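You operate a simulated robot arm through the tools that you are given. There is no shell and no other tool. Be economical: measure what you need, move in short steps, check, and stop when the job is done.

You are at the controls of a simulated two-armed robot. One attempt, no reset.

JOB
On the top of the breakfast bar, fold the blue tea towel in half.

The check looks at the end state, three seconds after you hand in, the way a careful person would. Anything else that was tipped, shoved, dropped, spilled or broken makes it a failure. Flat cloth is picked up by pressing the open fingertips on it (5 to 10 N) and closing them slowly along it; thin cloth reads only 2 to 8 mm in the jaws.

ROBOT AND FRAMES
Two 7-joint arms with two-finger parallel grippers on one trunk, on a base that drives. Base frame: it is fixed to the floor where the robot stands at the start and does not move with it; the origin is under the middle of the robot, x ahead of it, y to its left, z up. Readings come in mm, degrees, newtons and seconds.
The left shoulder is at the start at [70, 188, 1265], the right one opposite. Places, roughly: top of the breakfast bar [1100, 0, 900]. Payload 3.91 kg a hand.
The TCP of each hand is the grasp point between the finger pads, 30 mm short of the fingertips. In the tool frame z runs along the fingers and y along their closing line. Largest opening 110 mm; finger width 20, thickness 10; the body of the gripper, 48 by 112 mm, starts 55 mm behind the TCP.
Orientation is that of the tool frame in the base frame, as a unit quaternion [x, y, z, w]. With the fingers straight down and closing along the base's y, the tool's x points along the base's -x, its y along +y and its z along -z.

CONTROLS
- The arms move only by the tool drive_tool. It takes "left_plan", "right_plan" or both (then of equal length, played together; a hand with none holds still); each is a list of rows, each a list of 7 numbers: the turn, a rotation vector about the tool's x, y, z in units of 8 degrees (1.0 is 8 degrees), then the shift along the tool's x, y, z in units of 30 mm (1.0 is 30 mm), then the finger opening in m, from 0 to 0.11. In form: [[wx, wy, wz, tx, ty, tz, gripper], ...]. A call has 1 to 20 rows; each row shifts and turns the commanded pose from where the row before left it, along the tool's axes as they then stand. A call with a number of a shift or a turn outside -1 to 1 is refused whole. Rows are played at 5 a second. More than 50 mm and 8.6 degrees between two rows, or a gripper value outside its range, and nothing of the call is played. Where a pose cannot be reached the arm comes as near as it can. A force on the tool above 40 N (or 10 N above the force at the start of the call, whichever is more), or a blocked arm, ends the call early, and 0.2 s more pass. The fingers move at their own pace (about 72 mm/s each) and stop on an object; they squeeze with about 32 N. The grip force told is the motor's: it shows also when the fingers shut on nothing. Time passes only in rows, and 0.2 s behind the last, so rows that do not move let the fingers close. The reply holds the time, the measured pose of the TCP, the force on the tool along the base axes, the opening and the grip force, in the units named above and with some noise.
- Cameras (640 x 400 px; columns grow to the right, rows downward): "scene" is now at [128.3, -6.2, 1473.5]; the picture's right is [-0.10, -1.00, 0.00], its down [-0.75, 0.07, -0.66] and it looks along [0.66, -0.06, -0.75] (base axes); focal length 252 px, centre (320, 200). "left" rides on the left gripper at [72, -17, -103] in its tool frame; the picture's right is [0.23, 0.97, 0.00], its down [-0.76, 0.18, -0.62] and it looks along [-0.61, 0.14, 0.78] (tool axes); focal length 222 px, centre (320, 200). "right" rides on the right gripper at [72, 17, -103] in its tool frame; the picture's right is [-0.23, 0.97, 0.00], its down [-0.76, -0.18, -0.62] and it looks along [-0.61, -0.14, 0.78] (tool axes); focal length 222 px, centre (320, 200). There is no depth. A picture from a camera that has moved, and an enlarged one, comes with that camera's place and axes in the base frame and with its lens.
- get_image(camera): a new picture of that camera. No time passes.
- slide_trunk(by): slides the trunk up (or, below 0, down) by that many mm; the arms and the scene camera ride with it, the base frame stays. It gives what a move gives, with no picture.
- roll_base(legs): drives the robot by 1 to 6 legs, each [ahead, turn to the left] in mm and degrees, along the robot's own axes; the way and the turn of a leg run together, so that a leg with both is an arc; at most 1500 mm and 180 degrees a leg. The arms and the cameras ride along, it lands a little off, and it stops where it bumps. It gives what a move gives.
- aim_head(pan, tilt): turns the head with the scene camera to pan (to the left, within 86 degrees either way) and tilt (down, from -29 to 69), counted from straight ahead of the robot. It gives what a move gives.
- zoom(camera, box): a new picture of the part [left, top, right, bottom] of that camera's present view, enlarged. No time passes.
- hand_in(): hands the job in; it is judged then, once.

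Work in short steps. Places have to be worked out from the pictures, the camera data and where the tool is seen: move nearer, look again, correct. Check each grasp and each placing, and mend what went wrong. You have 120 turns and 108 pictures in all, those below and enlarged ones among them. Open the grippers and draw the arms clear of the work before you hand the job in, unless the task says otherwise; then end with one line.

The tools are called after ">>>" by a JSON object that holds its "method" and its "body". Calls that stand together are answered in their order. drive_tool: Moves the arms, as the interface text tells. Its arguments: {"type":"object","properties":{"left_plan":{"type":"array"},"right_plan":{"type":"array"}},"required":[]} The other tools are called the same way: slide_trunk (by) slides the trunk up or down; roll_base (legs) drives the base; aim_head (pan, tilt) turns the head that bears the scene camera; get_image (camera) takes a picture; zoom (camera, box) takes an enlarged picture of a part of a camera's view; hand_in () hands the job in.

At the start:

```text
t: 0.0
left_tcp_pos: [553.9, 304.6, 1123.6]
left_tcp_rot: [0.0, 1.0, 0.0, -0.001]
left_contact_force: [-0.2, 0.0, -0.3]
left_width: 110.0
left_grasp_force: 0.1
right_tcp_pos: [555.5, -218.2, 1109.1]
right_tcp_rot: [0.0, 1.0, 0.0, 0.0]
right_contact_force: [0.3, 0.1, 0.3]
right_width: 109.8
right_grasp_force: 0.1
trunk travel left (down, up): [-775.0, 165.0]
robot x, y, heading: [-0.5, 0.5, 0.1]
head pan, tilt: [-5.5, 48.7]
```

scene: 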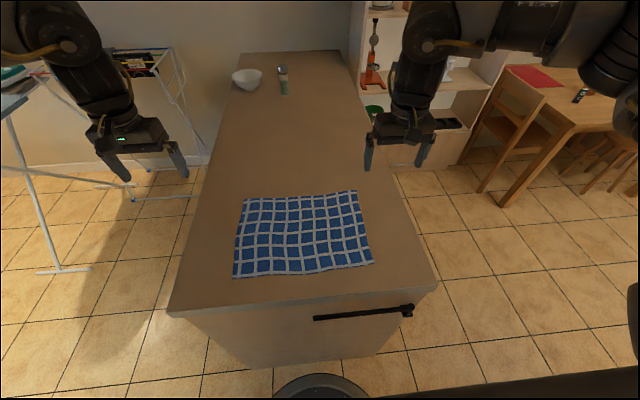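
right: 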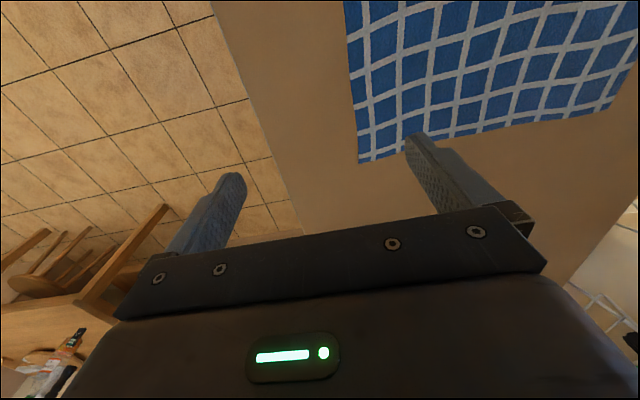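
left: 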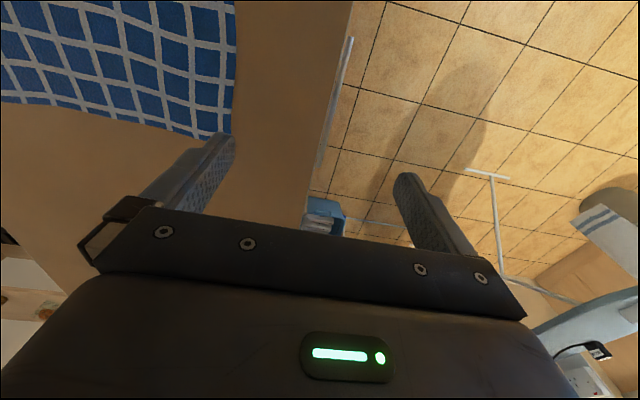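

The scene and hand views put the towel at about x 406–660, y −168–176, with the bar top at about z 870–900. I'll bring both hands above the far corners, still well clear of the bar, and look again.

>>> {"method": "drive_tool", "body": {"left_plan": [[0, 0, 0, -0.5, -0.9, 0.8, 0.05], [0, 0, 0, -0.5, -0.9, 0.8, 0.05], [0, 0, 0, -0.5, -0.9, 0.8, 0.05], [0, 0, 0, -0.5, -0.9, 0.8, 0.05], [0, 0, 0, -0.5, -0.9, 0.8, 0.05], [0, 0, 0, 0, 0, 0, 0.05], [0, 0, 0, 0, 0, 0, 0.05]], "right_plan": [[0, 0, 0, -0.5, 0.387, 0.7, 0.05], [0, 0, 0, -0.5, 0.387, 0.7, 0.05], [0, 0, 0, -0.5, 0.387, 0.7, 0.05], [0, 0, 0, -0.5, 0.387, 0.7, 0.05], [0, 0, 0, -0.5, 0.387, 0.7, 0.05], [0, 0, 0, 0, 0, 0, 0.05], [0, 0, 0, 0, 0, 0, 0.05]]}}

>>> {"method": "get_image", "body": {"camera": "scene"}}

>>> {"method": "get_image", "body": {"camera": "right"}}

>>> {"method": "get_image", "body": {"camera": "left"}}

```text
t: 1.6
left_tcp_pos: [630.1, 169.1, 1002.2]
left_tcp_rot: [0.0, 1.0, 0.0, 0.0]
left_contact_force: [-0.2, -0.3, 0.3]
left_width: 50.1
left_grasp_force: 0.1
right_tcp_pos: [629.4, -158.5, 1003.1]
right_tcp_rot: [0.0, 1.0, 0.001, 0.0]
right_contact_force: [0.0, 0.1, -0.7]
right_width: 49.8
right_grasp_force: 0.0
trunk travel left (down, up): [-775.0, 165.0]
robot x, y, heading: [-2.3, -3.4, 0.1]
head pan, tilt: [-5.5, 48.7]
```

```text
104 pictures are left
camera scene: at [128.5, -6.2, 1473.5], right [-0.1, -1.0, 0.0], down [-0.75, 0.07, -0.66], along [0.66, -0.06, -0.75], focal length 252 px, centre (320, 200)
```

scene: 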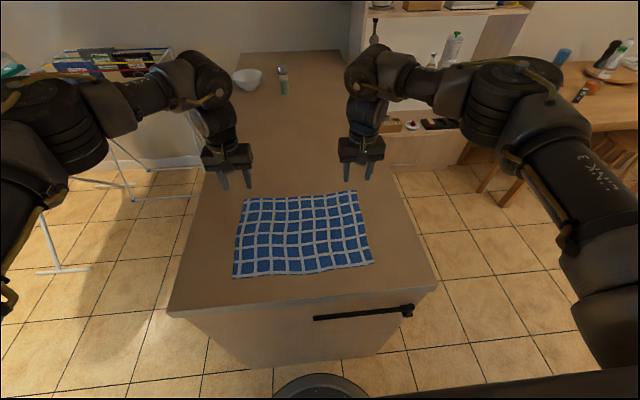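

```text
103 pictures are left
camera right: at [557.3, -142.7, 1107.1], right [0.23, 0.97, 0.0], down [0.76, -0.18, 0.62], along [0.61, -0.14, -0.78], focal length 222 px, centre (320, 200)
```

right: 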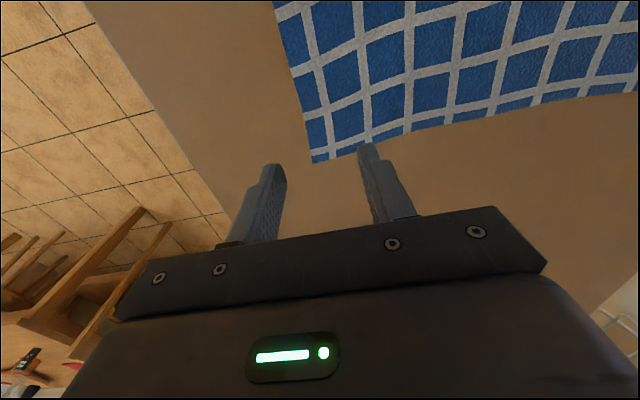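

```text
102 pictures are left
camera left: at [558.2, 152.8, 1106.8], right [-0.23, 0.97, 0.0], down [0.76, 0.18, 0.62], along [0.61, 0.14, -0.78], focal length 222 px, centre (320, 200)
```

left: 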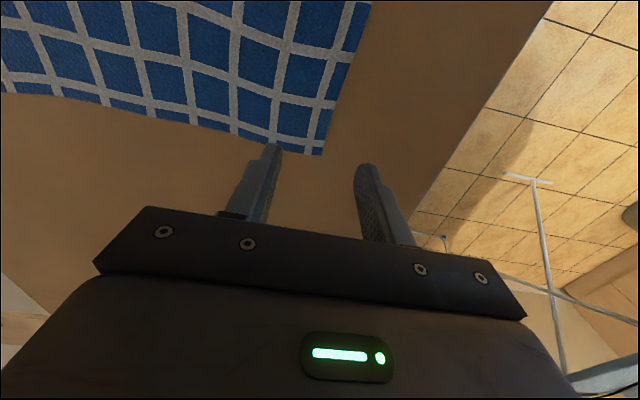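

Triangulating gives far corners near R (680, −176) and L (675, 180), with the surface at z ≈ 876. I'll go down to tips about 30 mm above it, with fingers 30 mm apart, and look.

>>> {"method": "drive_tool", "body": {"left_plan": [[0, 0, 0, -0.333, -0.211, 0.74, 0.03], [0, 0, 0, -0.333, -0.211, 0.74, 0.03], [0, 0, 0, -0.333, -0.211, 0.74, 0.03], [0, 0, 0, 0, 0, 0, 0.03]], "right_plan": [[0, 0, 0, -0.385, 0.115, 0.75, 0.03], [0, 0, 0, -0.385, 0.115, 0.75, 0.03], [0, 0, 0, -0.385, 0.115, 0.75, 0.03], [0, 0, 0, 0, 0, 0, 0.03]]}}

>>> {"method": "get_image", "body": {"camera": "right"}}

>>> {"method": "get_image", "body": {"camera": "left"}}

>>> {"method": "zoom", "body": {"camera": "scene", "box": [180, 120, 420, 290]}}

```text
t: 2.6
left_tcp_pos: [661.1, 151.3, 937.5]
left_tcp_rot: [0.0, 1.0, 0.0, 0.001]
left_contact_force: [1.3, -0.3, 0.3]
left_width: 29.8
left_grasp_force: 0.1
right_tcp_pos: [662.7, -148.5, 936.0]
right_tcp_rot: [0.0, 1.0, 0.0, 0.0]
right_contact_force: [-0.1, 0.3, 0.0]
right_width: 29.9
right_grasp_force: 0.1
trunk travel left (down, up): [-775.0, 165.0]
robot x, y, heading: [0.1, -2.2, -0.1]
head pan, tilt: [-5.5, 48.7]
```

```text
101 pictures are left
camera right: at [591.3, -132.0, 1039.6], right [0.23, 0.97, 0.0], down [0.76, -0.18, 0.62], along [0.61, -0.14, -0.78], focal length 222 px, centre (320, 200)
```

right: 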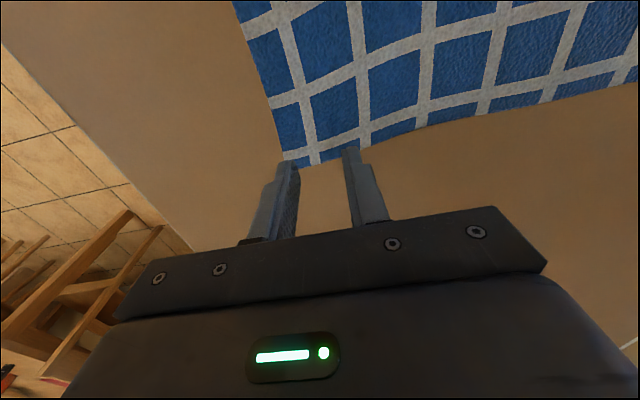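

```text
100 pictures are left
camera left: at [588.2, 134.4, 1041.5], right [-0.23, 0.97, 0.0], down [0.76, 0.18, 0.62], along [0.61, 0.14, -0.78], focal length 222 px, centre (320, 200)
```

left: 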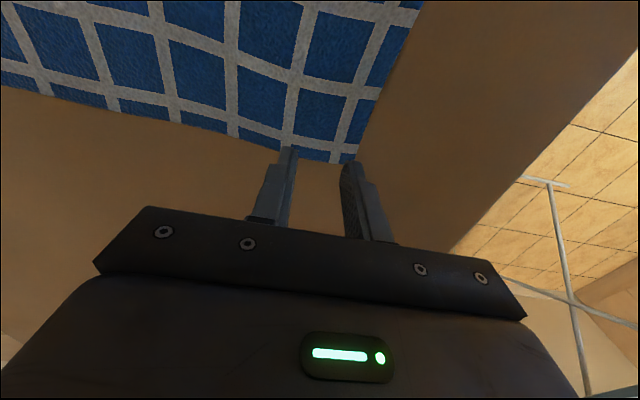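

```text
2.35 times, centred on (300, 205) of scene
camera zoom: at [127.6, -6.2, 1473.6], right [-0.1, -1.0, 0.0], down [-0.75, 0.07, -0.66], along [0.66, -0.06, -0.75], focal length 593 px, centre (367, 188)
```

zoom: 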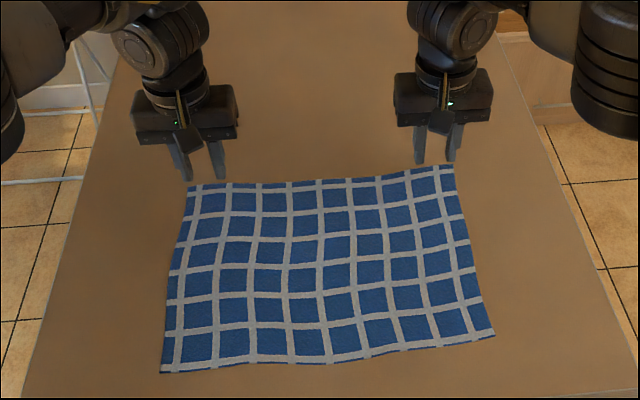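

Below the fingers, the cloth edge is about 13 mm beyond their centre, as wanted. I'll go down step by step until the force shows contact.

>>> {"method": "drive_tool", "body": {"left_plan": [[0, 0, 0, 0, 0, 0.3, 0.03], [0, 0, 0, 0, 0, 0.3, 0.03], [0, 0, 0, 0, 0, 0.1, 0.03]], "right_plan": [[0, 0, 0, 0, 0, 0.3, 0.03], [0, 0, 0, 0, 0, 0.3, 0.03], [0, 0, 0, 0, 0, 0.1, 0.03]]}}

>>> {"method": "get_image", "body": {"camera": "right"}}

>>> {"method": "get_image", "body": {"camera": "left"}}

```text
t: 3.4
left_tcp_pos: [660.8, 152.5, 915.2]
left_tcp_rot: [0.0, 1.0, -0.001, 0.0]
left_contact_force: [0.3, 0.2, -0.8]
left_width: 30.0
left_grasp_force: 0.0
right_tcp_pos: [664.9, -149.9, 914.0]
right_tcp_rot: [0.0, 1.0, -0.001, 0.0]
right_contact_force: [0.3, -0.2, 0.1]
right_width: 30.0
right_grasp_force: 0.1
trunk travel left (down, up): [-775.0, 165.0]
robot x, y, heading: [0.6, -3.2, -0.1]
head pan, tilt: [-5.5, 48.7]
```

```text
98 pictures are left
camera right: at [592.4, -132.7, 1018.5], right [0.23, 0.97, 0.0], down [0.76, -0.18, 0.62], along [0.61, -0.14, -0.78], focal length 222 px, centre (320, 200)
```

right: 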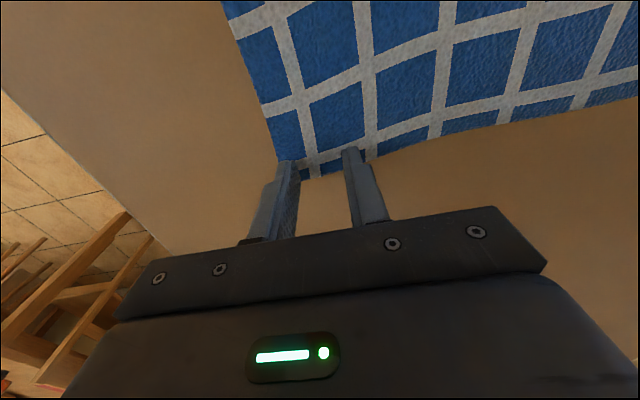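

```text
97 pictures are left
camera left: at [588.4, 134.5, 1019.7], right [-0.23, 0.97, 0.0], down [0.76, 0.18, 0.62], along [0.61, 0.14, -0.78], focal length 222 px, centre (320, 200)
```

left: 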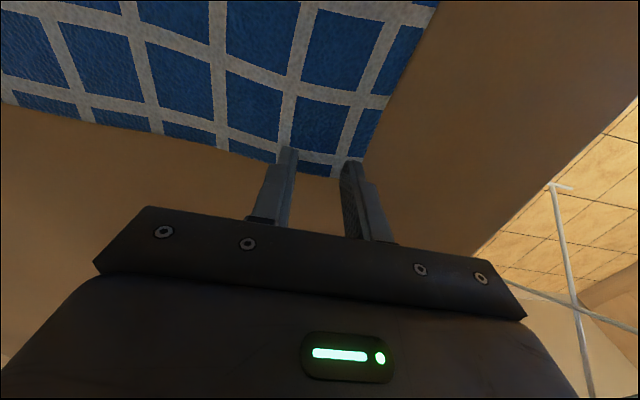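

The tips are over the cloth about 15 mm inside the edge, with no contact yet. I'll go down in 1.5 mm steps.

>>> {"method": "drive_tool", "body": {"left_plan": [[0, 0, 0, 0, 0, 0.1, 0.03], [0, 0, 0, 0, 0, 0.05, 0.03], [0, 0, 0, 0, 0, 0.05, 0.03]], "right_plan": [[0, 0, 0, 0, 0, 0.1, 0.03], [0, 0, 0, 0, 0, 0.05, 0.03], [0, 0, 0, 0, 0, 0.05, 0.03]]}}

```text
t: 4.2
left_tcp_pos: [659.1, 151.3, 911.4]
left_tcp_rot: [0.001, 1.0, 0.0, 0.001]
left_contact_force: [1.8, 0.3, 3.5]
left_width: 30.3
left_grasp_force: 0.1
right_tcp_pos: [666.2, -148.3, 911.9]
right_tcp_rot: [0.0, 1.0, 0.001, 0.003]
right_contact_force: [3.1, -2.0, 15.9]
right_width: 30.1
right_grasp_force: 0.0
trunk travel left (down, up): [-775.0, 165.0]
robot x, y, heading: [1.0, 2.7, -0.0]
head pan, tilt: [-5.5, 48.7]
```

Both hands are touching, with the surface at z ≈ 881. Right presses 16 N and left 3.5 N, so I'll even them out.

>>> {"method": "drive_tool", "body": {"left_plan": [[0, 0, 0, 0, 0, 0.03, 0.03], [0, 0, 0, 0, 0, 0, 0.03]], "right_plan": [[0, 0, 0, 0, 0, -0.05, 0.03], [0, 0, 0, 0, 0, 0, 0.03]]}}

```text
t: 4.8
left_tcp_pos: [659.1, 150.6, 911.0]
left_tcp_rot: [-0.001, 1.0, 0.0, 0.002]
left_contact_force: [1.8, 0.3, 17.3]
left_width: 29.9
left_grasp_force: 0.0
right_tcp_pos: [662.1, -148.8, 911.5]
right_tcp_rot: [0.0, 1.0, 0.0, 0.001]
right_contact_force: [0.6, 0.5, 6.0]
right_width: 30.0
right_grasp_force: 0.0
trunk travel left (down, up): [-775.0, 165.0]
robot x, y, heading: [1.4, 3.0, -0.0]
head pan, tilt: [-5.5, 48.7]
```

Right is good at 6 N. I'll ease the left back a little, then close both slowly.

>>> {"method": "drive_tool", "body": {"left_plan": [[0, 0, 0, 0, 0, -0.03, 0.03], [0, 0, 0, 0, 0, 0, 0.03]], "right_plan": [[0, 0, 0, 0, 0, 0, 0.03], [0, 0, 0, 0, 0, 0, 0.03]]}}

```text
t: 5.4
left_tcp_pos: [657.9, 150.6, 911.0]
left_tcp_rot: [0.0, 1.0, 0.0, 0.002]
left_contact_force: [4.0, 0.7, 18.8]
left_width: 29.9
left_grasp_force: 0.0
right_tcp_pos: [662.5, -148.3, 910.9]
right_tcp_rot: [0.0, 1.0, 0.0, 0.001]
right_contact_force: [0.0, 0.1, 4.2]
right_width: 30.1
right_grasp_force: 0.0
trunk travel left (down, up): [-775.0, 165.0]
robot x, y, heading: [-0.3, -0.3, 0.0]
head pan, tilt: [-5.5, 48.7]
```

Left still reads 19 N, so I'll raise it a bit more.

>>> {"method": "drive_tool", "body": {"left_plan": [[0, 0, 0, 0, 0, -0.05, 0.03], [0, 0, 0, 0, 0, 0, 0.03]], "right_plan": [[0, 0, 0, 0, 0, 0.01, 0.03], [0, 0, 0, 0, 0, 0, 0.03]]}}

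```text
t: 6.0
left_tcp_pos: [658.4, 150.1, 912.5]
left_tcp_rot: [0.0, 1.0, 0.0, 0.0]
left_contact_force: [1.2, -1.0, 5.4]
left_width: 30.2
left_grasp_force: 0.1
right_tcp_pos: [662.7, -149.1, 911.3]
right_tcp_rot: [0.0, 1.0, 0.0, 0.001]
right_contact_force: [-2.0, -0.9, 9.2]
right_width: 30.3
right_grasp_force: 0.0
trunk travel left (down, up): [-775.0, 165.0]
robot x, y, heading: [0.1, -0.1, 0.0]
head pan, tilt: [-5.5, 48.7]
```

Both forces are now in the 5–10 N band. I'll close slowly, about 3 mm a row.

>>> {"method": "drive_tool", "body": {"left_plan": [[0, 0, 0, 0, 0, 0, 0.027], [0, 0, 0, 0, 0, 0, 0.024], [0, 0, 0, 0, 0, 0, 0.021], [0, 0, 0, 0, 0, 0, 0.018], [0, 0, 0, 0, 0, 0, 0.015], [0, 0, 0, 0, 0, 0, 0.012], [0, 0, 0, 0, 0, 0, 0.009], [0, 0, 0, 0, 0, 0, 0.006], [0, 0, 0, 0, 0, 0, 0.003], [0, 0, 0, 0, 0, 0, 0.0], [0, 0, 0, 0, 0, 0, 0.0], [0, 0, 0, 0, 0, 0, 0.0]], "right_plan": [[0, 0, 0, 0, 0, 0, 0.027], [0, 0, 0, 0, 0, 0, 0.024], [0, 0, 0, 0, 0, 0, 0.021], [0, 0, 0, 0, 0, 0, 0.018], [0, 0, 0, 0, 0, 0, 0.015], [0, 0, 0, 0, 0, 0, 0.012], [0, 0, 0, 0, 0, 0, 0.009], [0, 0, 0, 0, 0, 0, 0.006], [0, 0, 0, 0, 0, 0, 0.003], [0, 0, 0, 0, 0, 0, 0.0], [0, 0, 0, 0, 0, 0, 0.0], [0, 0, 0, 0, 0, 0, 0.0]]}}

>>> {"method": "get_image", "body": {"camera": "right"}}

>>> {"method": "get_image", "body": {"camera": "left"}}

```text
t: 8.6
left_tcp_pos: [659.4, 152.0, 911.7]
left_tcp_rot: [0.0, 1.0, 0.0, 0.001]
left_contact_force: [-0.6, 0.2, -0.5]
left_width: 0.0
left_grasp_force: 32.1
right_tcp_pos: [664.3, -148.9, 911.1]
right_tcp_rot: [-0.001, 1.0, 0.001, 0.001]
right_contact_force: [-0.4, -1.6, 13.7]
right_width: 2.1
right_grasp_force: 32.2
trunk travel left (down, up): [-775.0, 165.0]
robot x, y, heading: [-0.1, 2.7, -0.3]
head pan, tilt: [-5.5, 48.7]
```

```text
96 pictures are left
camera right: at [591.0, -132.6, 1015.0], right [0.23, 0.97, 0.0], down [0.76, -0.18, 0.62], along [0.61, -0.14, -0.78], focal length 222 px, centre (320, 200)
```

right: 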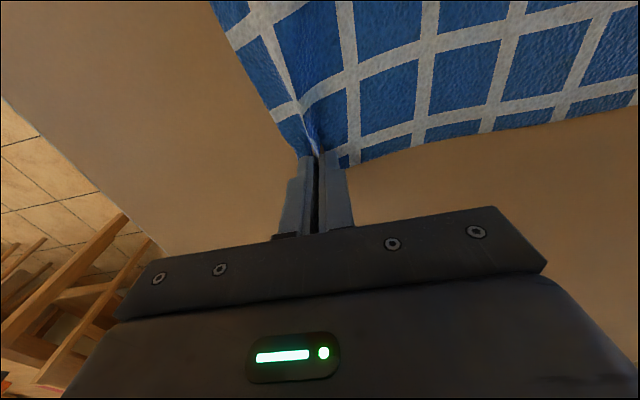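

```text
95 pictures are left
camera left: at [586.9, 134.5, 1016.5], right [-0.23, 0.97, 0.0], down [0.76, 0.18, 0.62], along [0.61, 0.14, -0.78], focal length 222 px, centre (320, 200)
```

left: 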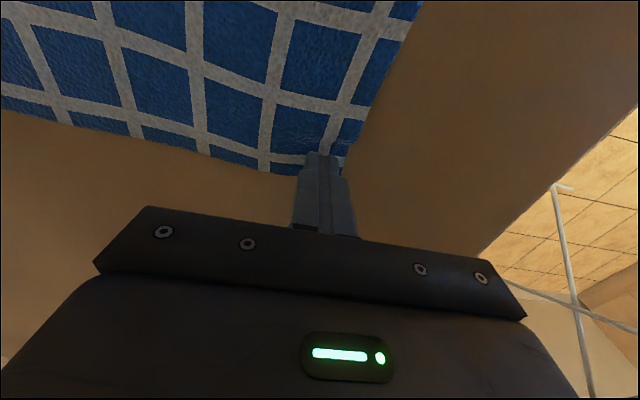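

Right holds a ridge (2.1 mm) but left closed on nothing. I'll reopen left just off the cloth and press again a little harder while right keeps its grip.

>>> {"method": "drive_tool", "body": {"left_plan": [[0, 0, 0, 0, 0, -0.2, 0.0], [0, 0, 0, 0, 0, 0, 0.03], [0, 0, 0, 0, 0, 0, 0.03], [0, 0, 0, 0, 0, 0.15, 0.03], [0, 0, 0, 0, 0, 0.07, 0.03], [0, 0, 0, 0, 0, 0, 0.03]]}}

>>> {"method": "get_image", "body": {"camera": "left"}}

```text
t: 10.0
left_tcp_pos: [658.9, 150.6, 912.8]
left_tcp_rot: [0.0, 1.0, 0.001, 0.001]
left_contact_force: [1.3, 0.4, 2.4]
left_width: 29.7
left_grasp_force: 0.0
right_tcp_pos: [663.1, -148.4, 911.1]
right_tcp_rot: [-0.001, 1.0, 0.0, 0.001]
right_contact_force: [1.7, -1.9, 14.2]
right_width: 2.4
right_grasp_force: 31.8
trunk travel left (down, up): [-775.0, 165.0]
robot x, y, heading: [3.8, -0.6, -0.2]
head pan, tilt: [-5.5, 48.7]
```

```text
94 pictures are left
camera left: at [586.8, 134.1, 1015.8], right [-0.23, 0.97, 0.0], down [0.76, 0.18, 0.62], along [0.61, 0.14, -0.78], focal length 222 px, centre (320, 200)
```

left: 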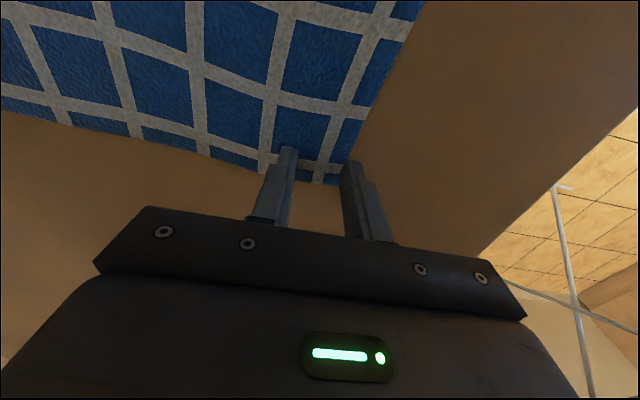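

The left outer finger looks right at the cloth's side edge. I'll lift slightly, shift 9 mm inward and press again.

>>> {"method": "drive_tool", "body": {"left_plan": [[0, 0, 0, 0, 0, -0.3, 0.03], [0, 0, 0, 0, -0.3, 0, 0.03], [0, 0, 0, 0, 0, 0.25, 0.03], [0, 0, 0, 0, 0, 0.09, 0.03], [0, 0, 0, 0, 0, 0, 0.03]]}}

>>> {"method": "get_image", "body": {"camera": "left"}}

```text
t: 11.2
left_tcp_pos: [659.6, 141.7, 912.3]
left_tcp_rot: [0.0, 1.0, -0.001, 0.001]
left_contact_force: [-0.6, 0.8, 10.4]
left_width: 30.0
left_grasp_force: 0.1
right_tcp_pos: [662.7, -148.3, 910.6]
right_tcp_rot: [0.0, 1.0, 0.0, 0.001]
right_contact_force: [1.9, -1.5, 9.3]
right_width: 2.0
right_grasp_force: 32.3
trunk travel left (down, up): [-775.0, 165.0]
robot x, y, heading: [-0.4, -2.0, -0.2]
head pan, tilt: [-5.5, 48.7]
```

```text
93 pictures are left
camera left: at [586.6, 125.3, 1015.5], right [-0.23, 0.97, 0.0], down [0.76, 0.18, 0.63], along [0.61, 0.14, -0.78], focal length 222 px, centre (320, 200)
```

left: 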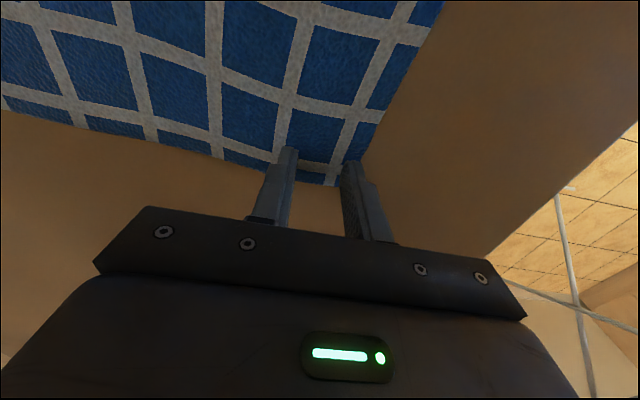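

Force is 10 N with both fingers on the cloth. I'll close slowly.

>>> {"method": "drive_tool", "body": {"left_plan": [[0, 0, 0, 0, 0, 0, 0.028], [0, 0, 0, 0, 0, 0, 0.026], [0, 0, 0, 0, 0, 0, 0.024], [0, 0, 0, 0, 0, 0, 0.022], [0, 0, 0, 0, 0, 0, 0.02], [0, 0, 0, 0, 0, 0, 0.018], [0, 0, 0, 0, 0, 0, 0.016], [0, 0, 0, 0, 0, 0, 0.014], [0, 0, 0, 0, 0, 0, 0.012], [0, 0, 0, 0, 0, 0, 0.01], [0, 0, 0, 0, 0, 0, 0.008], [0, 0, 0, 0, 0, 0, 0.006], [0, 0, 0, 0, 0, 0, 0.004], [0, 0, 0, 0, 0, 0, 0.002], [0, 0, 0, 0, 0, 0, 0.0], [0, 0, 0, 0, 0, 0, 0.0], [0, 0, 0, 0, 0, 0, 0.0]]}}

>>> {"method": "get_image", "body": {"camera": "left"}}

```text
t: 14.8
left_tcp_pos: [658.3, 141.1, 911.6]
left_tcp_rot: [0.0, 1.0, 0.0, 0.001]
left_contact_force: [-0.9, -5.1, 20.7]
left_width: 2.4
left_grasp_force: 31.6
right_tcp_pos: [662.1, -149.4, 912.6]
right_tcp_rot: [0.0, 1.0, 0.002, 0.001]
right_contact_force: [-0.4, 3.6, 1.6]
right_width: 2.1
right_grasp_force: 32.3
trunk travel left (down, up): [-775.0, 165.0]
robot x, y, heading: [-0.1, 3.4, -0.2]
head pan, tilt: [-5.5, 48.7]
```

```text
92 pictures are left
camera left: at [586.0, 124.0, 1015.5], right [-0.23, 0.97, 0.0], down [0.76, 0.18, 0.63], along [0.61, 0.14, -0.78], focal length 222 px, centre (320, 200)
```

left: 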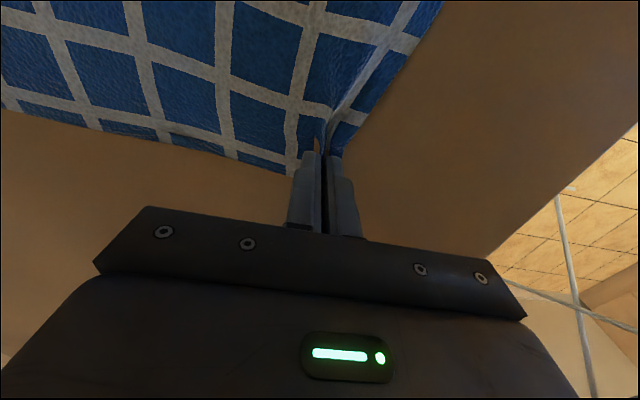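

Both hands now hold the edge (2.4 and 2.1 mm). I'll lift and carry both back along the first part of the fold arc about x ≈ 546, then look.

>>> {"method": "drive_tool", "body": {"left_plan": [[0, 0, 0, 0.1, 0, -0.6, 0.0], [0, 0, 0, 0.17, 0, -0.65, 0.0], [0, 0, 0, 0.2, 0, -0.65, 0.0], [0, 0, 0, 0.7, 0, -0.7, 0.0], [0, 0, 0, 0.7, 0, -0.7, 0.0], [0, 0, 0, 0, 0, 0, 0.0]], "right_plan": [[0, 0, 0, 0.1, 0, -0.6, 0.0], [0, 0, 0, 0.17, 0, -0.65, 0.0], [0, 0, 0, 0.2, 0, -0.65, 0.0], [0, 0, 0, 0.7, 0, -0.7, 0.0], [0, 0, 0, 0.7, 0, -0.7, 0.0], [0, 0, 0, 0, 0, 0, 0.0]]}}

>>> {"method": "get_image", "body": {"camera": "scene"}}

>>> {"method": "get_image", "body": {"camera": "left"}}

```text
t: 16.2
left_tcp_pos: [605.4, 142.8, 1006.5]
left_tcp_rot: [0.0, 1.0, 0.0, 0.0]
left_contact_force: [0.4, -3.8, -0.2]
left_width: 2.3
left_grasp_force: 32.5
right_tcp_pos: [609.3, -149.3, 1008.0]
right_tcp_rot: [0.0, 1.0, 0.0, -0.001]
right_contact_force: [-0.3, 4.2, -0.2]
right_width: 2.1
right_grasp_force: 31.7
trunk travel left (down, up): [-775.0, 165.0]
robot x, y, heading: [1.3, -0.5, -0.1]
head pan, tilt: [-5.5, 48.7]
```

```text
91 pictures are left
camera scene: at [130.4, -6.2, 1473.3], right [-0.1, -1.0, 0.0], down [-0.75, 0.07, -0.66], along [0.66, -0.06, -0.75], focal length 252 px, centre (320, 200)
```

scene: 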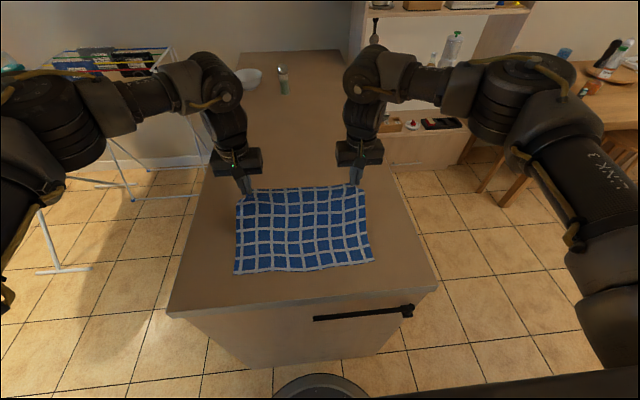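

```text
90 pictures are left
camera left: at [533.4, 125.6, 1111.4], right [-0.23, 0.97, 0.0], down [0.76, 0.18, 0.62], along [0.6, 0.14, -0.78], focal length 222 px, centre (320, 200)
```

left: 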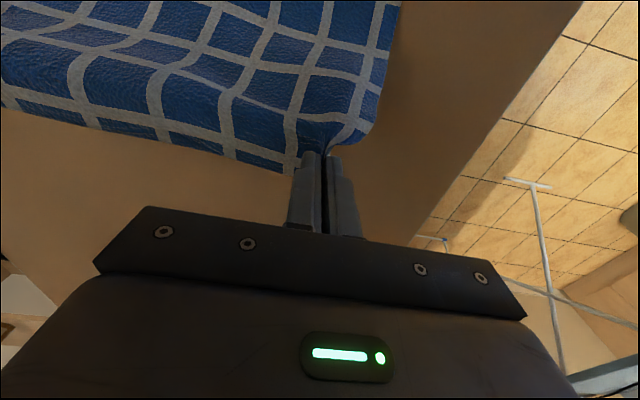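

The cloth lifts evenly and the near edge has not moved. I'll carry on over the top while tilting the hands forward so the edge turns over.

>>> {"method": "drive_tool", "body": {"left_plan": [[0, -1, 0, 0.75, 0, -0.33, 0.0], [0, -1, 0, 0.75, 0, -0.33, 0.0], [0, -1, 0, 0.75, 0, -0.33, 0.0], [0, -1, 0, 0.71, 0, -0.25, 0.0], [0, -1, 0, 0.71, 0, -0.25, 0.0], [0, 0, 0, 0.71, 0, -0.25, 0.0], [0, 0, 0, 0, 0, 0, 0.0]], "right_plan": [[0, -1, 0, 0.75, 0, -0.33, 0.0], [0, -1, 0, 0.75, 0, -0.33, 0.0], [0, -1, 0, 0.75, 0, -0.33, 0.0], [0, -1, 0, 0.71, 0, -0.25, 0.0], [0, -1, 0, 0.71, 0, -0.25, 0.0], [0, 0, 0, 0.71, 0, -0.25, 0.0], [0, 0, 0, 0, 0, 0, 0.0]]}}

>>> {"method": "get_image", "body": {"camera": "scene"}}

>>> {"method": "get_image", "body": {"camera": "left"}}

>>> {"method": "get_image", "body": {"camera": "right"}}

```text
t: 17.2
left_tcp_pos: [572.1, 151.3, 1016.7]
left_tcp_rot: [0.006, 0.968, -0.015, 0.25]
left_contact_force: [0.4, -24.6, -0.5]
left_width: 2.3
left_grasp_force: 32.0
left hand out of reach, approached as far as the arm can: row 3, 4
right_tcp_pos: [571.9, -155.5, 1019.4]
right_tcp_rot: [-0.004, 0.968, 0.014, 0.249]
right_contact_force: [0.8, 22.9, -0.4]
right_width: 2.1
right_grasp_force: 32.6
right hand out of reach, approached as far as the arm can: row 3, 4
trunk travel left (down, up): [-775.0, 165.0]
robot x, y, heading: [0.3, 2.1, 0.2]
head pan, tilt: [-5.5, 48.7]
stopped in row 4 (left hand): the force on the tool passed its limit (the readings are from after the stop); the commanded pose is now the measured one
```

```text
89 pictures are left
camera scene: at [128.9, -6.4, 1473.5], right [-0.1, -1.0, 0.0], down [-0.75, 0.07, -0.66], along [0.66, -0.06, -0.75], focal length 252 px, centre (320, 200)
```

scene: 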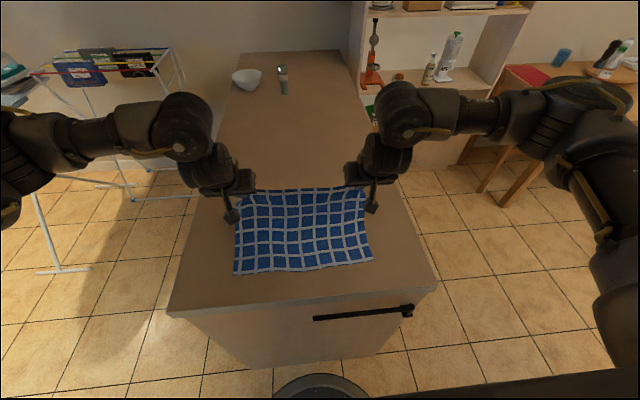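

```text
88 pictures are left
camera left: at [459.3, 137.7, 1073.6], right [-0.18, 0.97, -0.14], down [0.37, 0.19, 0.91], along [0.91, 0.11, -0.4], focal length 222 px, centre (320, 200)
```

left: 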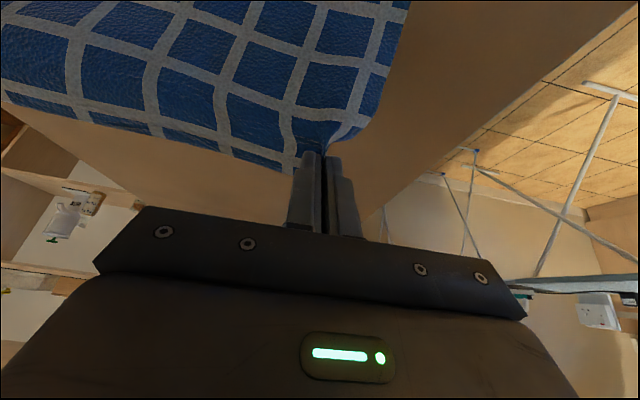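

```text
87 pictures are left
camera right: at [457.6, -143.3, 1075.5], right [0.18, 0.97, 0.14], down [0.37, -0.2, 0.91], along [0.91, -0.12, -0.39], focal length 222 px, centre (320, 200)
```

right: 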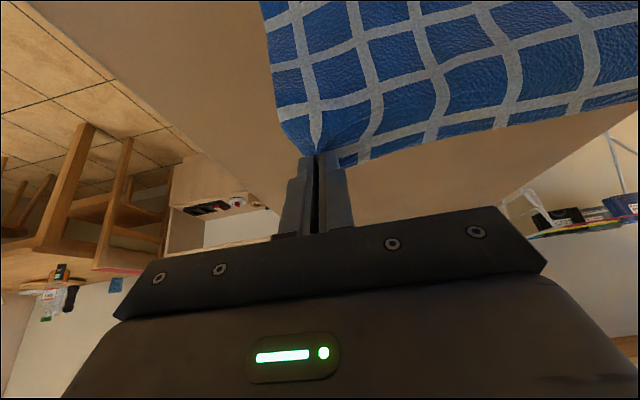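

The tilt went past what the arms can reach, so the hands spread and stretched the cloth (about 24 N). I'll bring them back inward and reduce the tilt.

>>> {"method": "drive_tool", "body": {"left_plan": [[0, 0.5, 0, 0, -0.13, 0, 0.0], [-0.12, 0.5, 0, 0, -0.13, 0, 0.0], [-0.12, 0.5, 0, 0, -0.05, 0, 0.0], [0, 0.5, 0, 0, 0, 0, 0.0], [0, 0, 0, 0, 0, 0, 0.0]], "right_plan": [[0, 0.5, 0, 0, 0.1, 0, 0.0], [0.12, 0.5, 0, 0, 0.1, 0, 0.0], [0.12, 0.5, 0, 0, 0.05, 0, 0.0], [0, 0.5, 0, 0, 0, 0, 0.0], [0, 0, 0, 0, 0, 0, 0.0]]}}

```text
t: 18.4
left_tcp_pos: [572.3, 145.5, 1016.4]
left_tcp_rot: [0.001, 0.994, 0.007, 0.111]
left_contact_force: [0.2, -12.1, -0.6]
left_width: 2.0
left_grasp_force: 32.3
right_tcp_pos: [570.0, -152.8, 1018.8]
right_tcp_rot: [0.0, 0.994, -0.007, 0.112]
right_contact_force: [0.4, 13.0, 0.2]
right_width: 2.2
right_grasp_force: 32.2
trunk travel left (down, up): [-775.0, 165.0]
robot x, y, heading: [-1.4, 0.7, 0.1]
head pan, tilt: [-5.5, 48.7]
```

Tension has halved and tilt is now 13°. I'll bring the hands 4 mm further in each and carry on over the top to tip x ≈ 488.

>>> {"method": "drive_tool", "body": {"left_plan": [[0, 0, 0, 0.49, -0.08, -0.25, 0.0], [0, 0, 0, 0.49, -0.08, -0.25, 0.0], [0, 0, 0, 0.66, 0, 0.02, 0.0], [0, 0, 0, 0.66, 0, 0.02, 0.0], [0, 0, 0, 0.66, 0, 0.02, 0.0], [0, 0, 0, 0, 0, 0, 0.0]], "right_plan": [[0, 0, 0, 0.49, 0.08, -0.25, 0.0], [0, 0, 0, 0.49, 0.08, -0.25, 0.0], [0, 0, 0, 0.66, 0, 0.02, 0.0], [0, 0, 0, 0.66, 0, 0.02, 0.0], [0, 0, 0, 0.66, 0, 0.02, 0.0], [0, 0, 0, 0, 0, 0, 0.0]]}}

>>> {"method": "get_image", "body": {"camera": "scene"}}

>>> {"method": "get_image", "body": {"camera": "left"}}

```text
t: 19.7
left_tcp_pos: [533.0, 150.3, 1001.3]
left_tcp_rot: [0.006, 0.994, -0.006, 0.112]
left_contact_force: [-0.2, -21.4, 0.1]
left_width: 2.2
left_grasp_force: 31.8
left hand out of reach, approached as far as the arm can: row 2, 3, 4, 5
right_tcp_pos: [533.4, -154.3, 1009.3]
right_tcp_rot: [-0.006, 0.994, 0.006, 0.113]
right_contact_force: [1.0, 21.8, -0.9]
right_width: 2.3
right_grasp_force: 32.5
right hand out of reach, approached as far as the arm can: row 3, 4, 5
trunk travel left (down, up): [-775.0, 165.0]
robot x, y, heading: [1.4, 1.1, 0.0]
head pan, tilt: [-5.5, 48.7]
stopped in row 6 (left hand): the force on the tool passed its limit (the readings are from after the stop); the commanded pose is now the measured one
```

```text
86 pictures are left
camera scene: at [128.7, -6.0, 1473.5], right [-0.1, -1.0, 0.0], down [-0.75, 0.07, -0.66], along [0.66, -0.06, -0.75], focal length 252 px, centre (320, 200)
```

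scene: 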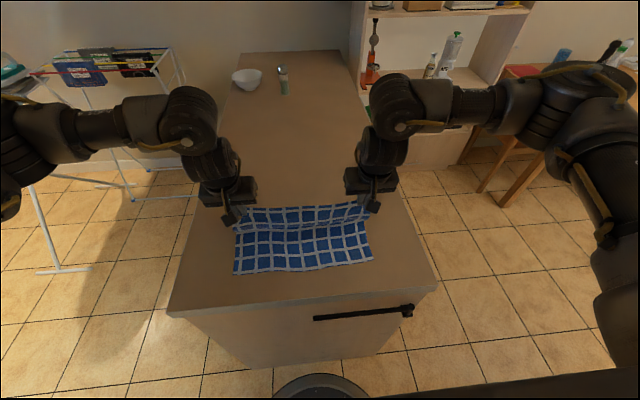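

```text
85 pictures are left
camera left: at [440.2, 135.7, 1086.9], right [-0.21, 0.98, -0.06], down [0.61, 0.18, 0.78], along [0.77, 0.13, -0.63], focal length 222 px, centre (320, 200)
```

left: 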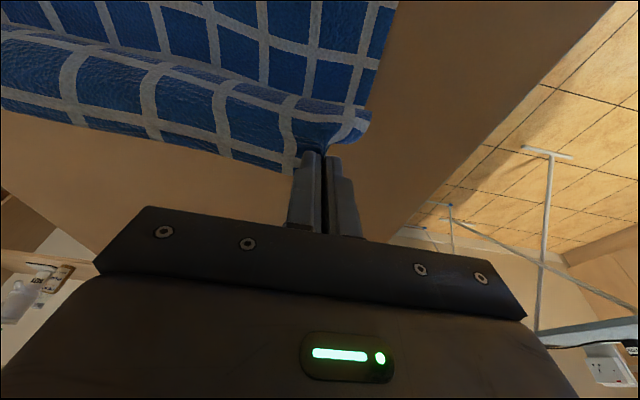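

The hands cannot come nearer the body at this tilt, but the base can carry them back. I'll move the arms forward to a comfortable reach and ease the sideways tension, then roll the base back for the fold.

>>> {"method": "drive_tool", "body": {"left_plan": [[0, 0, 0, -0.5, -0.1, 0.18, 0.0], [0, 0, 0, -0.75, -0.1, 0.27, 0.0], [0, 0, 0, -0.75, -0.04, 0.27, 0.0], [0, 0, 0, -0.75, 0, 0.27, 0.0], [0, 0, 0, 0, 0, 0, 0.0]], "right_plan": [[0, 0, 0, -0.5, 0.1, 0.25, 0.0], [0, 0, 0, -0.73, 0.1, 0.33, 0.0], [0, 0, 0, -0.73, 0.02, 0.33, 0.0], [0, 0, 0, -0.73, 0, 0.33, 0.0], [0, 0, 0, 0, 0, 0, 0.0]]}}

```text
t: 20.9
left_tcp_pos: [620.9, 144.9, 990.2]
left_tcp_rot: [0.005, 0.994, -0.002, 0.112]
left_contact_force: [0.5, -7.3, 0.1]
left_width: 2.0
left_grasp_force: 32.3
right_tcp_pos: [618.5, -150.7, 990.2]
right_tcp_rot: [-0.005, 0.994, 0.001, 0.113]
right_contact_force: [-0.5, 7.4, -0.7]
right_width: 2.0
right_grasp_force: 32.0
trunk travel left (down, up): [-775.0, 165.0]
robot x, y, heading: [-0.5, -0.5, 0.0]
head pan, tilt: [-5.5, 48.7]
```

Tension is down to 7 N. I'll roll the base back 50 mm as a first test.

>>> {"method": "roll_base", "body": {"legs": [[-50, 0]]}}

>>> {"method": "get_image", "body": {"camera": "scene"}}

```text
t: 21.9
left_tcp_pos: [576.7, 145.5, 986.1]
left_tcp_rot: [0.004, 0.994, -0.002, 0.108]
left_contact_force: [0.2, -8.6, 0.1]
left_width: 1.9
left_grasp_force: 32.0
right_tcp_pos: [577.5, -150.4, 984.3]
right_tcp_rot: [-0.005, 0.994, 0.002, 0.108]
right_contact_force: [0.3, 7.1, -0.1]
right_width: 1.6
right_grasp_force: 31.8
trunk travel left (down, up): [-775.0, 165.0]
robot x, y, heading: [-55.0, 2.1, 0.0]
head pan, tilt: [-5.5, 48.7]
```

```text
84 pictures are left
camera scene: at [89.8, -6.2, 1473.0], right [-0.09, -1.0, 0.0], down [-0.75, 0.07, -0.65], along [0.65, -0.06, -0.76], focal length 252 px, centre (320, 200)
```

scene: 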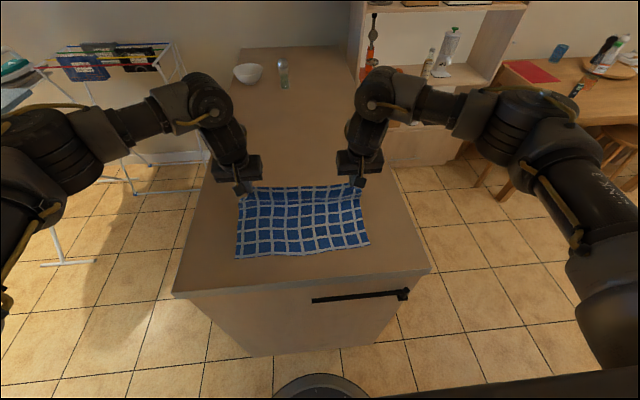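

That works: the near edge has stayed put. I'll raise both hands 25 mm and add tilt slowly while watching reach.

>>> {"method": "drive_tool", "body": {"left_plan": [[0, 0, 0, -0.09, 0, -0.41, 0.0], [0, 0, 0, -0.09, 0, -0.41, 0.0], [0, -0.5, 0, 0, 0, 0, 0.0], [0, -0.5, 0, 0, 0, 0, 0.0], [0, -0.5, 0, 0, 0, 0, 0.0], [0, 0, 0, 0, 0, 0, 0.0]], "right_plan": [[0, 0, 0, -0.09, 0, -0.41, 0.0], [0, 0, 0, -0.09, 0, -0.41, 0.0], [0, -0.5, 0, 0, 0, 0, 0.0], [0, -0.5, 0, 0, 0, 0, 0.0], [0, -0.5, 0, 0, 0, 0, 0.0], [0, 0, 0, 0, 0, 0, 0.0]]}}

>>> {"method": "roll_base", "body": {"legs": [[-50, 0]]}}

>>> {"method": "get_image", "body": {"camera": "left"}}

```text
t: 23.3
left_tcp_pos: [570.0, 145.4, 1015.5]
left_tcp_rot: [0.003, 0.977, -0.003, 0.215]
left_contact_force: [-0.4, -7.7, 0.4]
left_width: 2.1
left_grasp_force: 32.1
right_tcp_pos: [569.0, -150.5, 1014.8]
right_tcp_rot: [-0.005, 0.977, 0.003, 0.215]
right_contact_force: [0.6, 7.0, -0.3]
right_width: 1.8
right_grasp_force: 31.8
trunk travel left (down, up): [-775.0, 165.0]
robot x, y, heading: [-51.5, 2.0, 0.3]
head pan, tilt: [-5.5, 48.7]
```

```text
t: 24.2
left_tcp_pos: [529.0, 145.4, 1010.2]
left_tcp_rot: [0.003, 0.977, -0.002, 0.211]
left_contact_force: [0.4, -8.2, -0.4]
left_width: 2.1
left_grasp_force: 32.1
right_tcp_pos: [526.9, -150.3, 1008.7]
right_tcp_rot: [-0.004, 0.977, 0.003, 0.211]
right_contact_force: [0.7, 6.6, 0.9]
right_width: 1.9
right_grasp_force: 32.0
trunk travel left (down, up): [-775.0, 165.0]
robot x, y, heading: [-98.5, -0.0, 0.0]
head pan, tilt: [-5.5, 48.7]
```

```text
83 pictures are left
camera left: at [419.9, 130.0, 1075.4], right [-0.2, 0.97, -0.1], down [0.44, 0.18, 0.88], along [0.88, 0.13, -0.46], focal length 222 px, centre (320, 200)
```

left: 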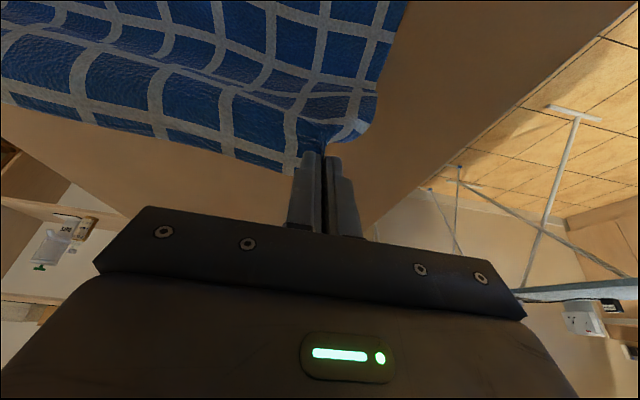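

No reach warnings so far; tilt is 24° and the tips are near the top of the arc. I'll add 8° more and roll back another 50 mm.

>>> {"method": "drive_tool", "body": {"left_plan": [[0, -0.5, 0, 0, 0, 0, 0.0], [0, -0.5, 0, 0, 0, 0, 0.0], [0, 0, 0, 0, 0, 0, 0.0]], "right_plan": [[0, -0.5, 0, 0, 0, 0, 0.0], [0, -0.5, 0, 0, 0, 0, 0.0], [0, 0, 0, 0, 0, 0, 0.0]]}}

>>> {"method": "roll_base", "body": {"legs": [[-50, 0]]}}

>>> {"method": "get_image", "body": {"camera": "scene"}}

>>> {"method": "get_image", "body": {"camera": "left"}}

```text
t: 25.0
left_tcp_pos: [519.1, 144.8, 1015.3]
left_tcp_rot: [0.003, 0.959, -0.003, 0.284]
left_contact_force: [-0.1, -6.2, -0.3]
left_width: 2.0
left_grasp_force: 32.0
right_tcp_pos: [517.2, -149.0, 1015.8]
right_tcp_rot: [-0.004, 0.959, 0.003, 0.284]
right_contact_force: [0.4, 6.6, 0.5]
right_width: 2.0
right_grasp_force: 32.3
trunk travel left (down, up): [-775.0, 165.0]
robot x, y, heading: [-101.1, 0.6, -0.2]
head pan, tilt: [-5.5, 48.7]
```

```text
t: 25.9
left_tcp_pos: [479.9, 145.8, 1010.5]
left_tcp_rot: [0.002, 0.96, -0.002, 0.279]
left_contact_force: [-0.1, -6.1, 0.1]
left_width: 2.0
left_grasp_force: 32.1
right_tcp_pos: [478.1, -149.6, 1010.0]
right_tcp_rot: [-0.005, 0.96, 0.003, 0.279]
right_contact_force: [1.2, 6.7, 0.8]
right_width: 1.8
right_grasp_force: 32.1
trunk travel left (down, up): [-775.0, 165.0]
robot x, y, heading: [-149.9, 0.5, -0.0]
head pan, tilt: [-5.5, 48.7]
```

```text
82 pictures are left
camera scene: at [-9.3, -6.2, 1472.9], right [-0.09, -1.0, 0.0], down [-0.75, 0.07, -0.65], along [0.65, -0.06, -0.76], focal length 252 px, centre (320, 200)
```

scene: 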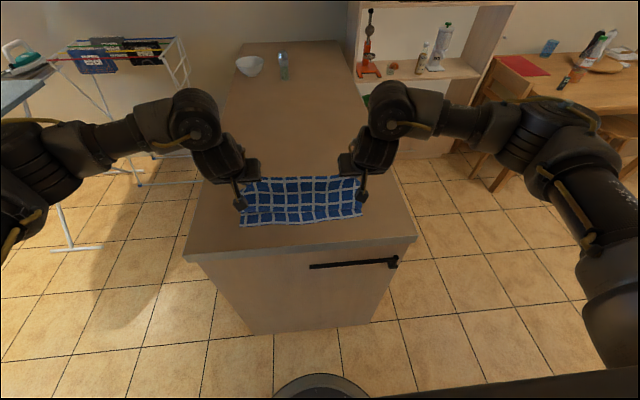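

```text
81 pictures are left
camera left: at [362.4, 130.1, 1059.6], right [-0.19, 0.97, -0.12], down [0.31, 0.18, 0.93], along [0.93, 0.14, -0.34], focal length 222 px, centre (320, 200)
```

left: 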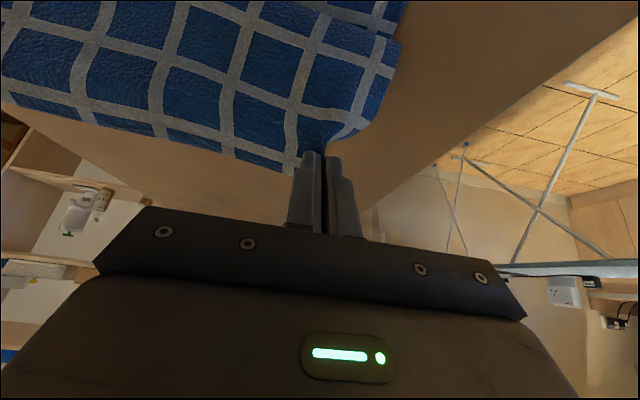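

The edge is past the midpoint with tips at about (490, 985). I'll lower both 45 mm, then roll back 40 mm.

>>> {"method": "drive_tool", "body": {"left_plan": [[0, 0, 0, 0.27, 0, 0.42, 0.0], [0, 0, 0, 0.27, 0, 0.42, 0.0], [0, 0, 0, 0.27, 0, 0.42, 0.0], [0, 0, 0, 0, 0, 0, 0.0]], "right_plan": [[0, 0, 0, 0.27, 0, 0.42, 0.0], [0, 0, 0, 0.27, 0, 0.42, 0.0], [0, 0, 0, 0.27, 0, 0.42, 0.0], [0, 0, 0, 0, 0, 0, 0.0]]}}

>>> {"method": "roll_base", "body": {"legs": [[-35, 0]]}}

>>> {"method": "drive_tool", "body": {"left_plan": [[0, 0, 0, 0, 0, 0, 0.0]], "right_plan": [[0, 0, 0, 0, 0, 0, 0.0]]}}

>>> {"method": "get_image", "body": {"camera": "left"}}

>>> {"method": "zoom", "body": {"camera": "scene", "box": [180, 120, 420, 270]}}

```text
t: 26.9
left_tcp_pos: [472.0, 144.7, 969.7]
left_tcp_rot: [0.002, 0.959, -0.003, 0.282]
left_contact_force: [0.0, -4.8, 0.0]
left_width: 2.0
left_grasp_force: 32.5
right_tcp_pos: [470.8, -148.4, 967.8]
right_tcp_rot: [-0.004, 0.959, 0.003, 0.283]
right_contact_force: [-0.2, 5.7, 0.7]
right_width: 1.9
right_grasp_force: 32.2
trunk travel left (down, up): [-775.0, 165.0]
robot x, y, heading: [-148.7, -3.0, 0.2]
head pan, tilt: [-5.5, 48.7]
```

```text
t: 27.8
left_tcp_pos: [440.8, 145.1, 967.2]
left_tcp_rot: [0.002, 0.96, -0.002, 0.28]
left_contact_force: [0.4, -6.0, -0.1]
left_width: 2.1
left_grasp_force: 32.1
right_tcp_pos: [440.0, -150.0, 966.7]
right_tcp_rot: [-0.004, 0.96, 0.003, 0.281]
right_contact_force: [-0.9, 6.3, -0.2]
right_width: 1.9
right_grasp_force: 32.2
trunk travel left (down, up): [-775.0, 165.0]
robot x, y, heading: [-183.0, -0.8, 0.1]
head pan, tilt: [-5.5, 48.7]
```

```text
t: 28.2
left_tcp_pos: [438.7, 144.1, 969.0]
left_tcp_rot: [0.003, 0.959, -0.003, 0.282]
left_contact_force: [0.0, -3.8, -0.1]
left_width: 2.0
left_grasp_force: 32.2
right_tcp_pos: [437.9, -149.2, 967.6]
right_tcp_rot: [-0.004, 0.96, 0.003, 0.282]
right_contact_force: [-0.5, 4.0, 0.0]
right_width: 1.9
right_grasp_force: 32.3
trunk travel left (down, up): [-775.0, 165.0]
robot x, y, heading: [-181.8, -0.2, 0.1]
head pan, tilt: [-5.5, 48.7]
```

```text
80 pictures are left
camera left: at [322.2, 128.6, 1016.9], right [-0.18, 0.97, -0.13], down [0.31, 0.18, 0.94], along [0.93, 0.13, -0.33], focal length 222 px, centre (320, 200)
```

left: 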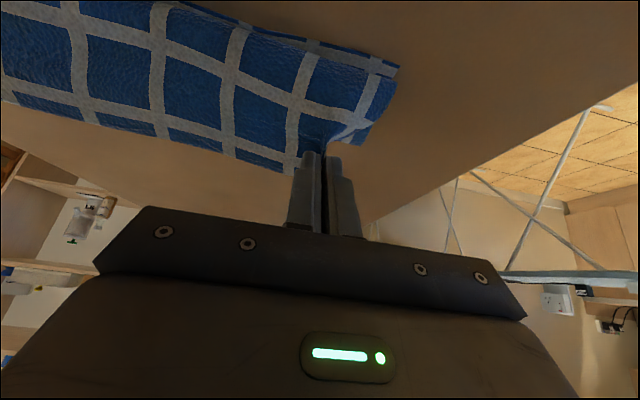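

```text
2.67 times, centred on (300, 195) of scene
camera zoom: at [-51.7, -6.2, 1473.2], right [-0.09, -1.0, 0.0], down [-0.75, 0.07, -0.66], along [0.66, -0.06, -0.75], focal length 672 px, centre (373, 213)
```

zoom: 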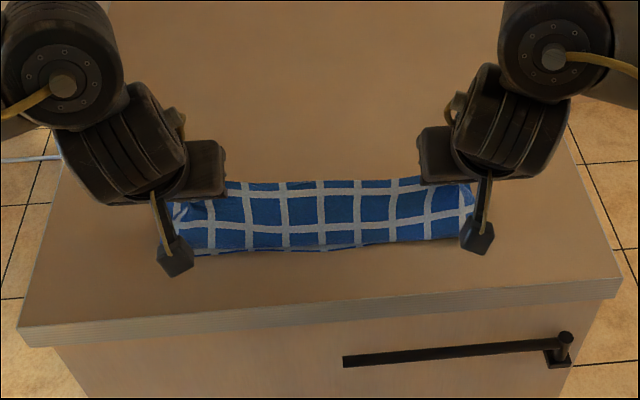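

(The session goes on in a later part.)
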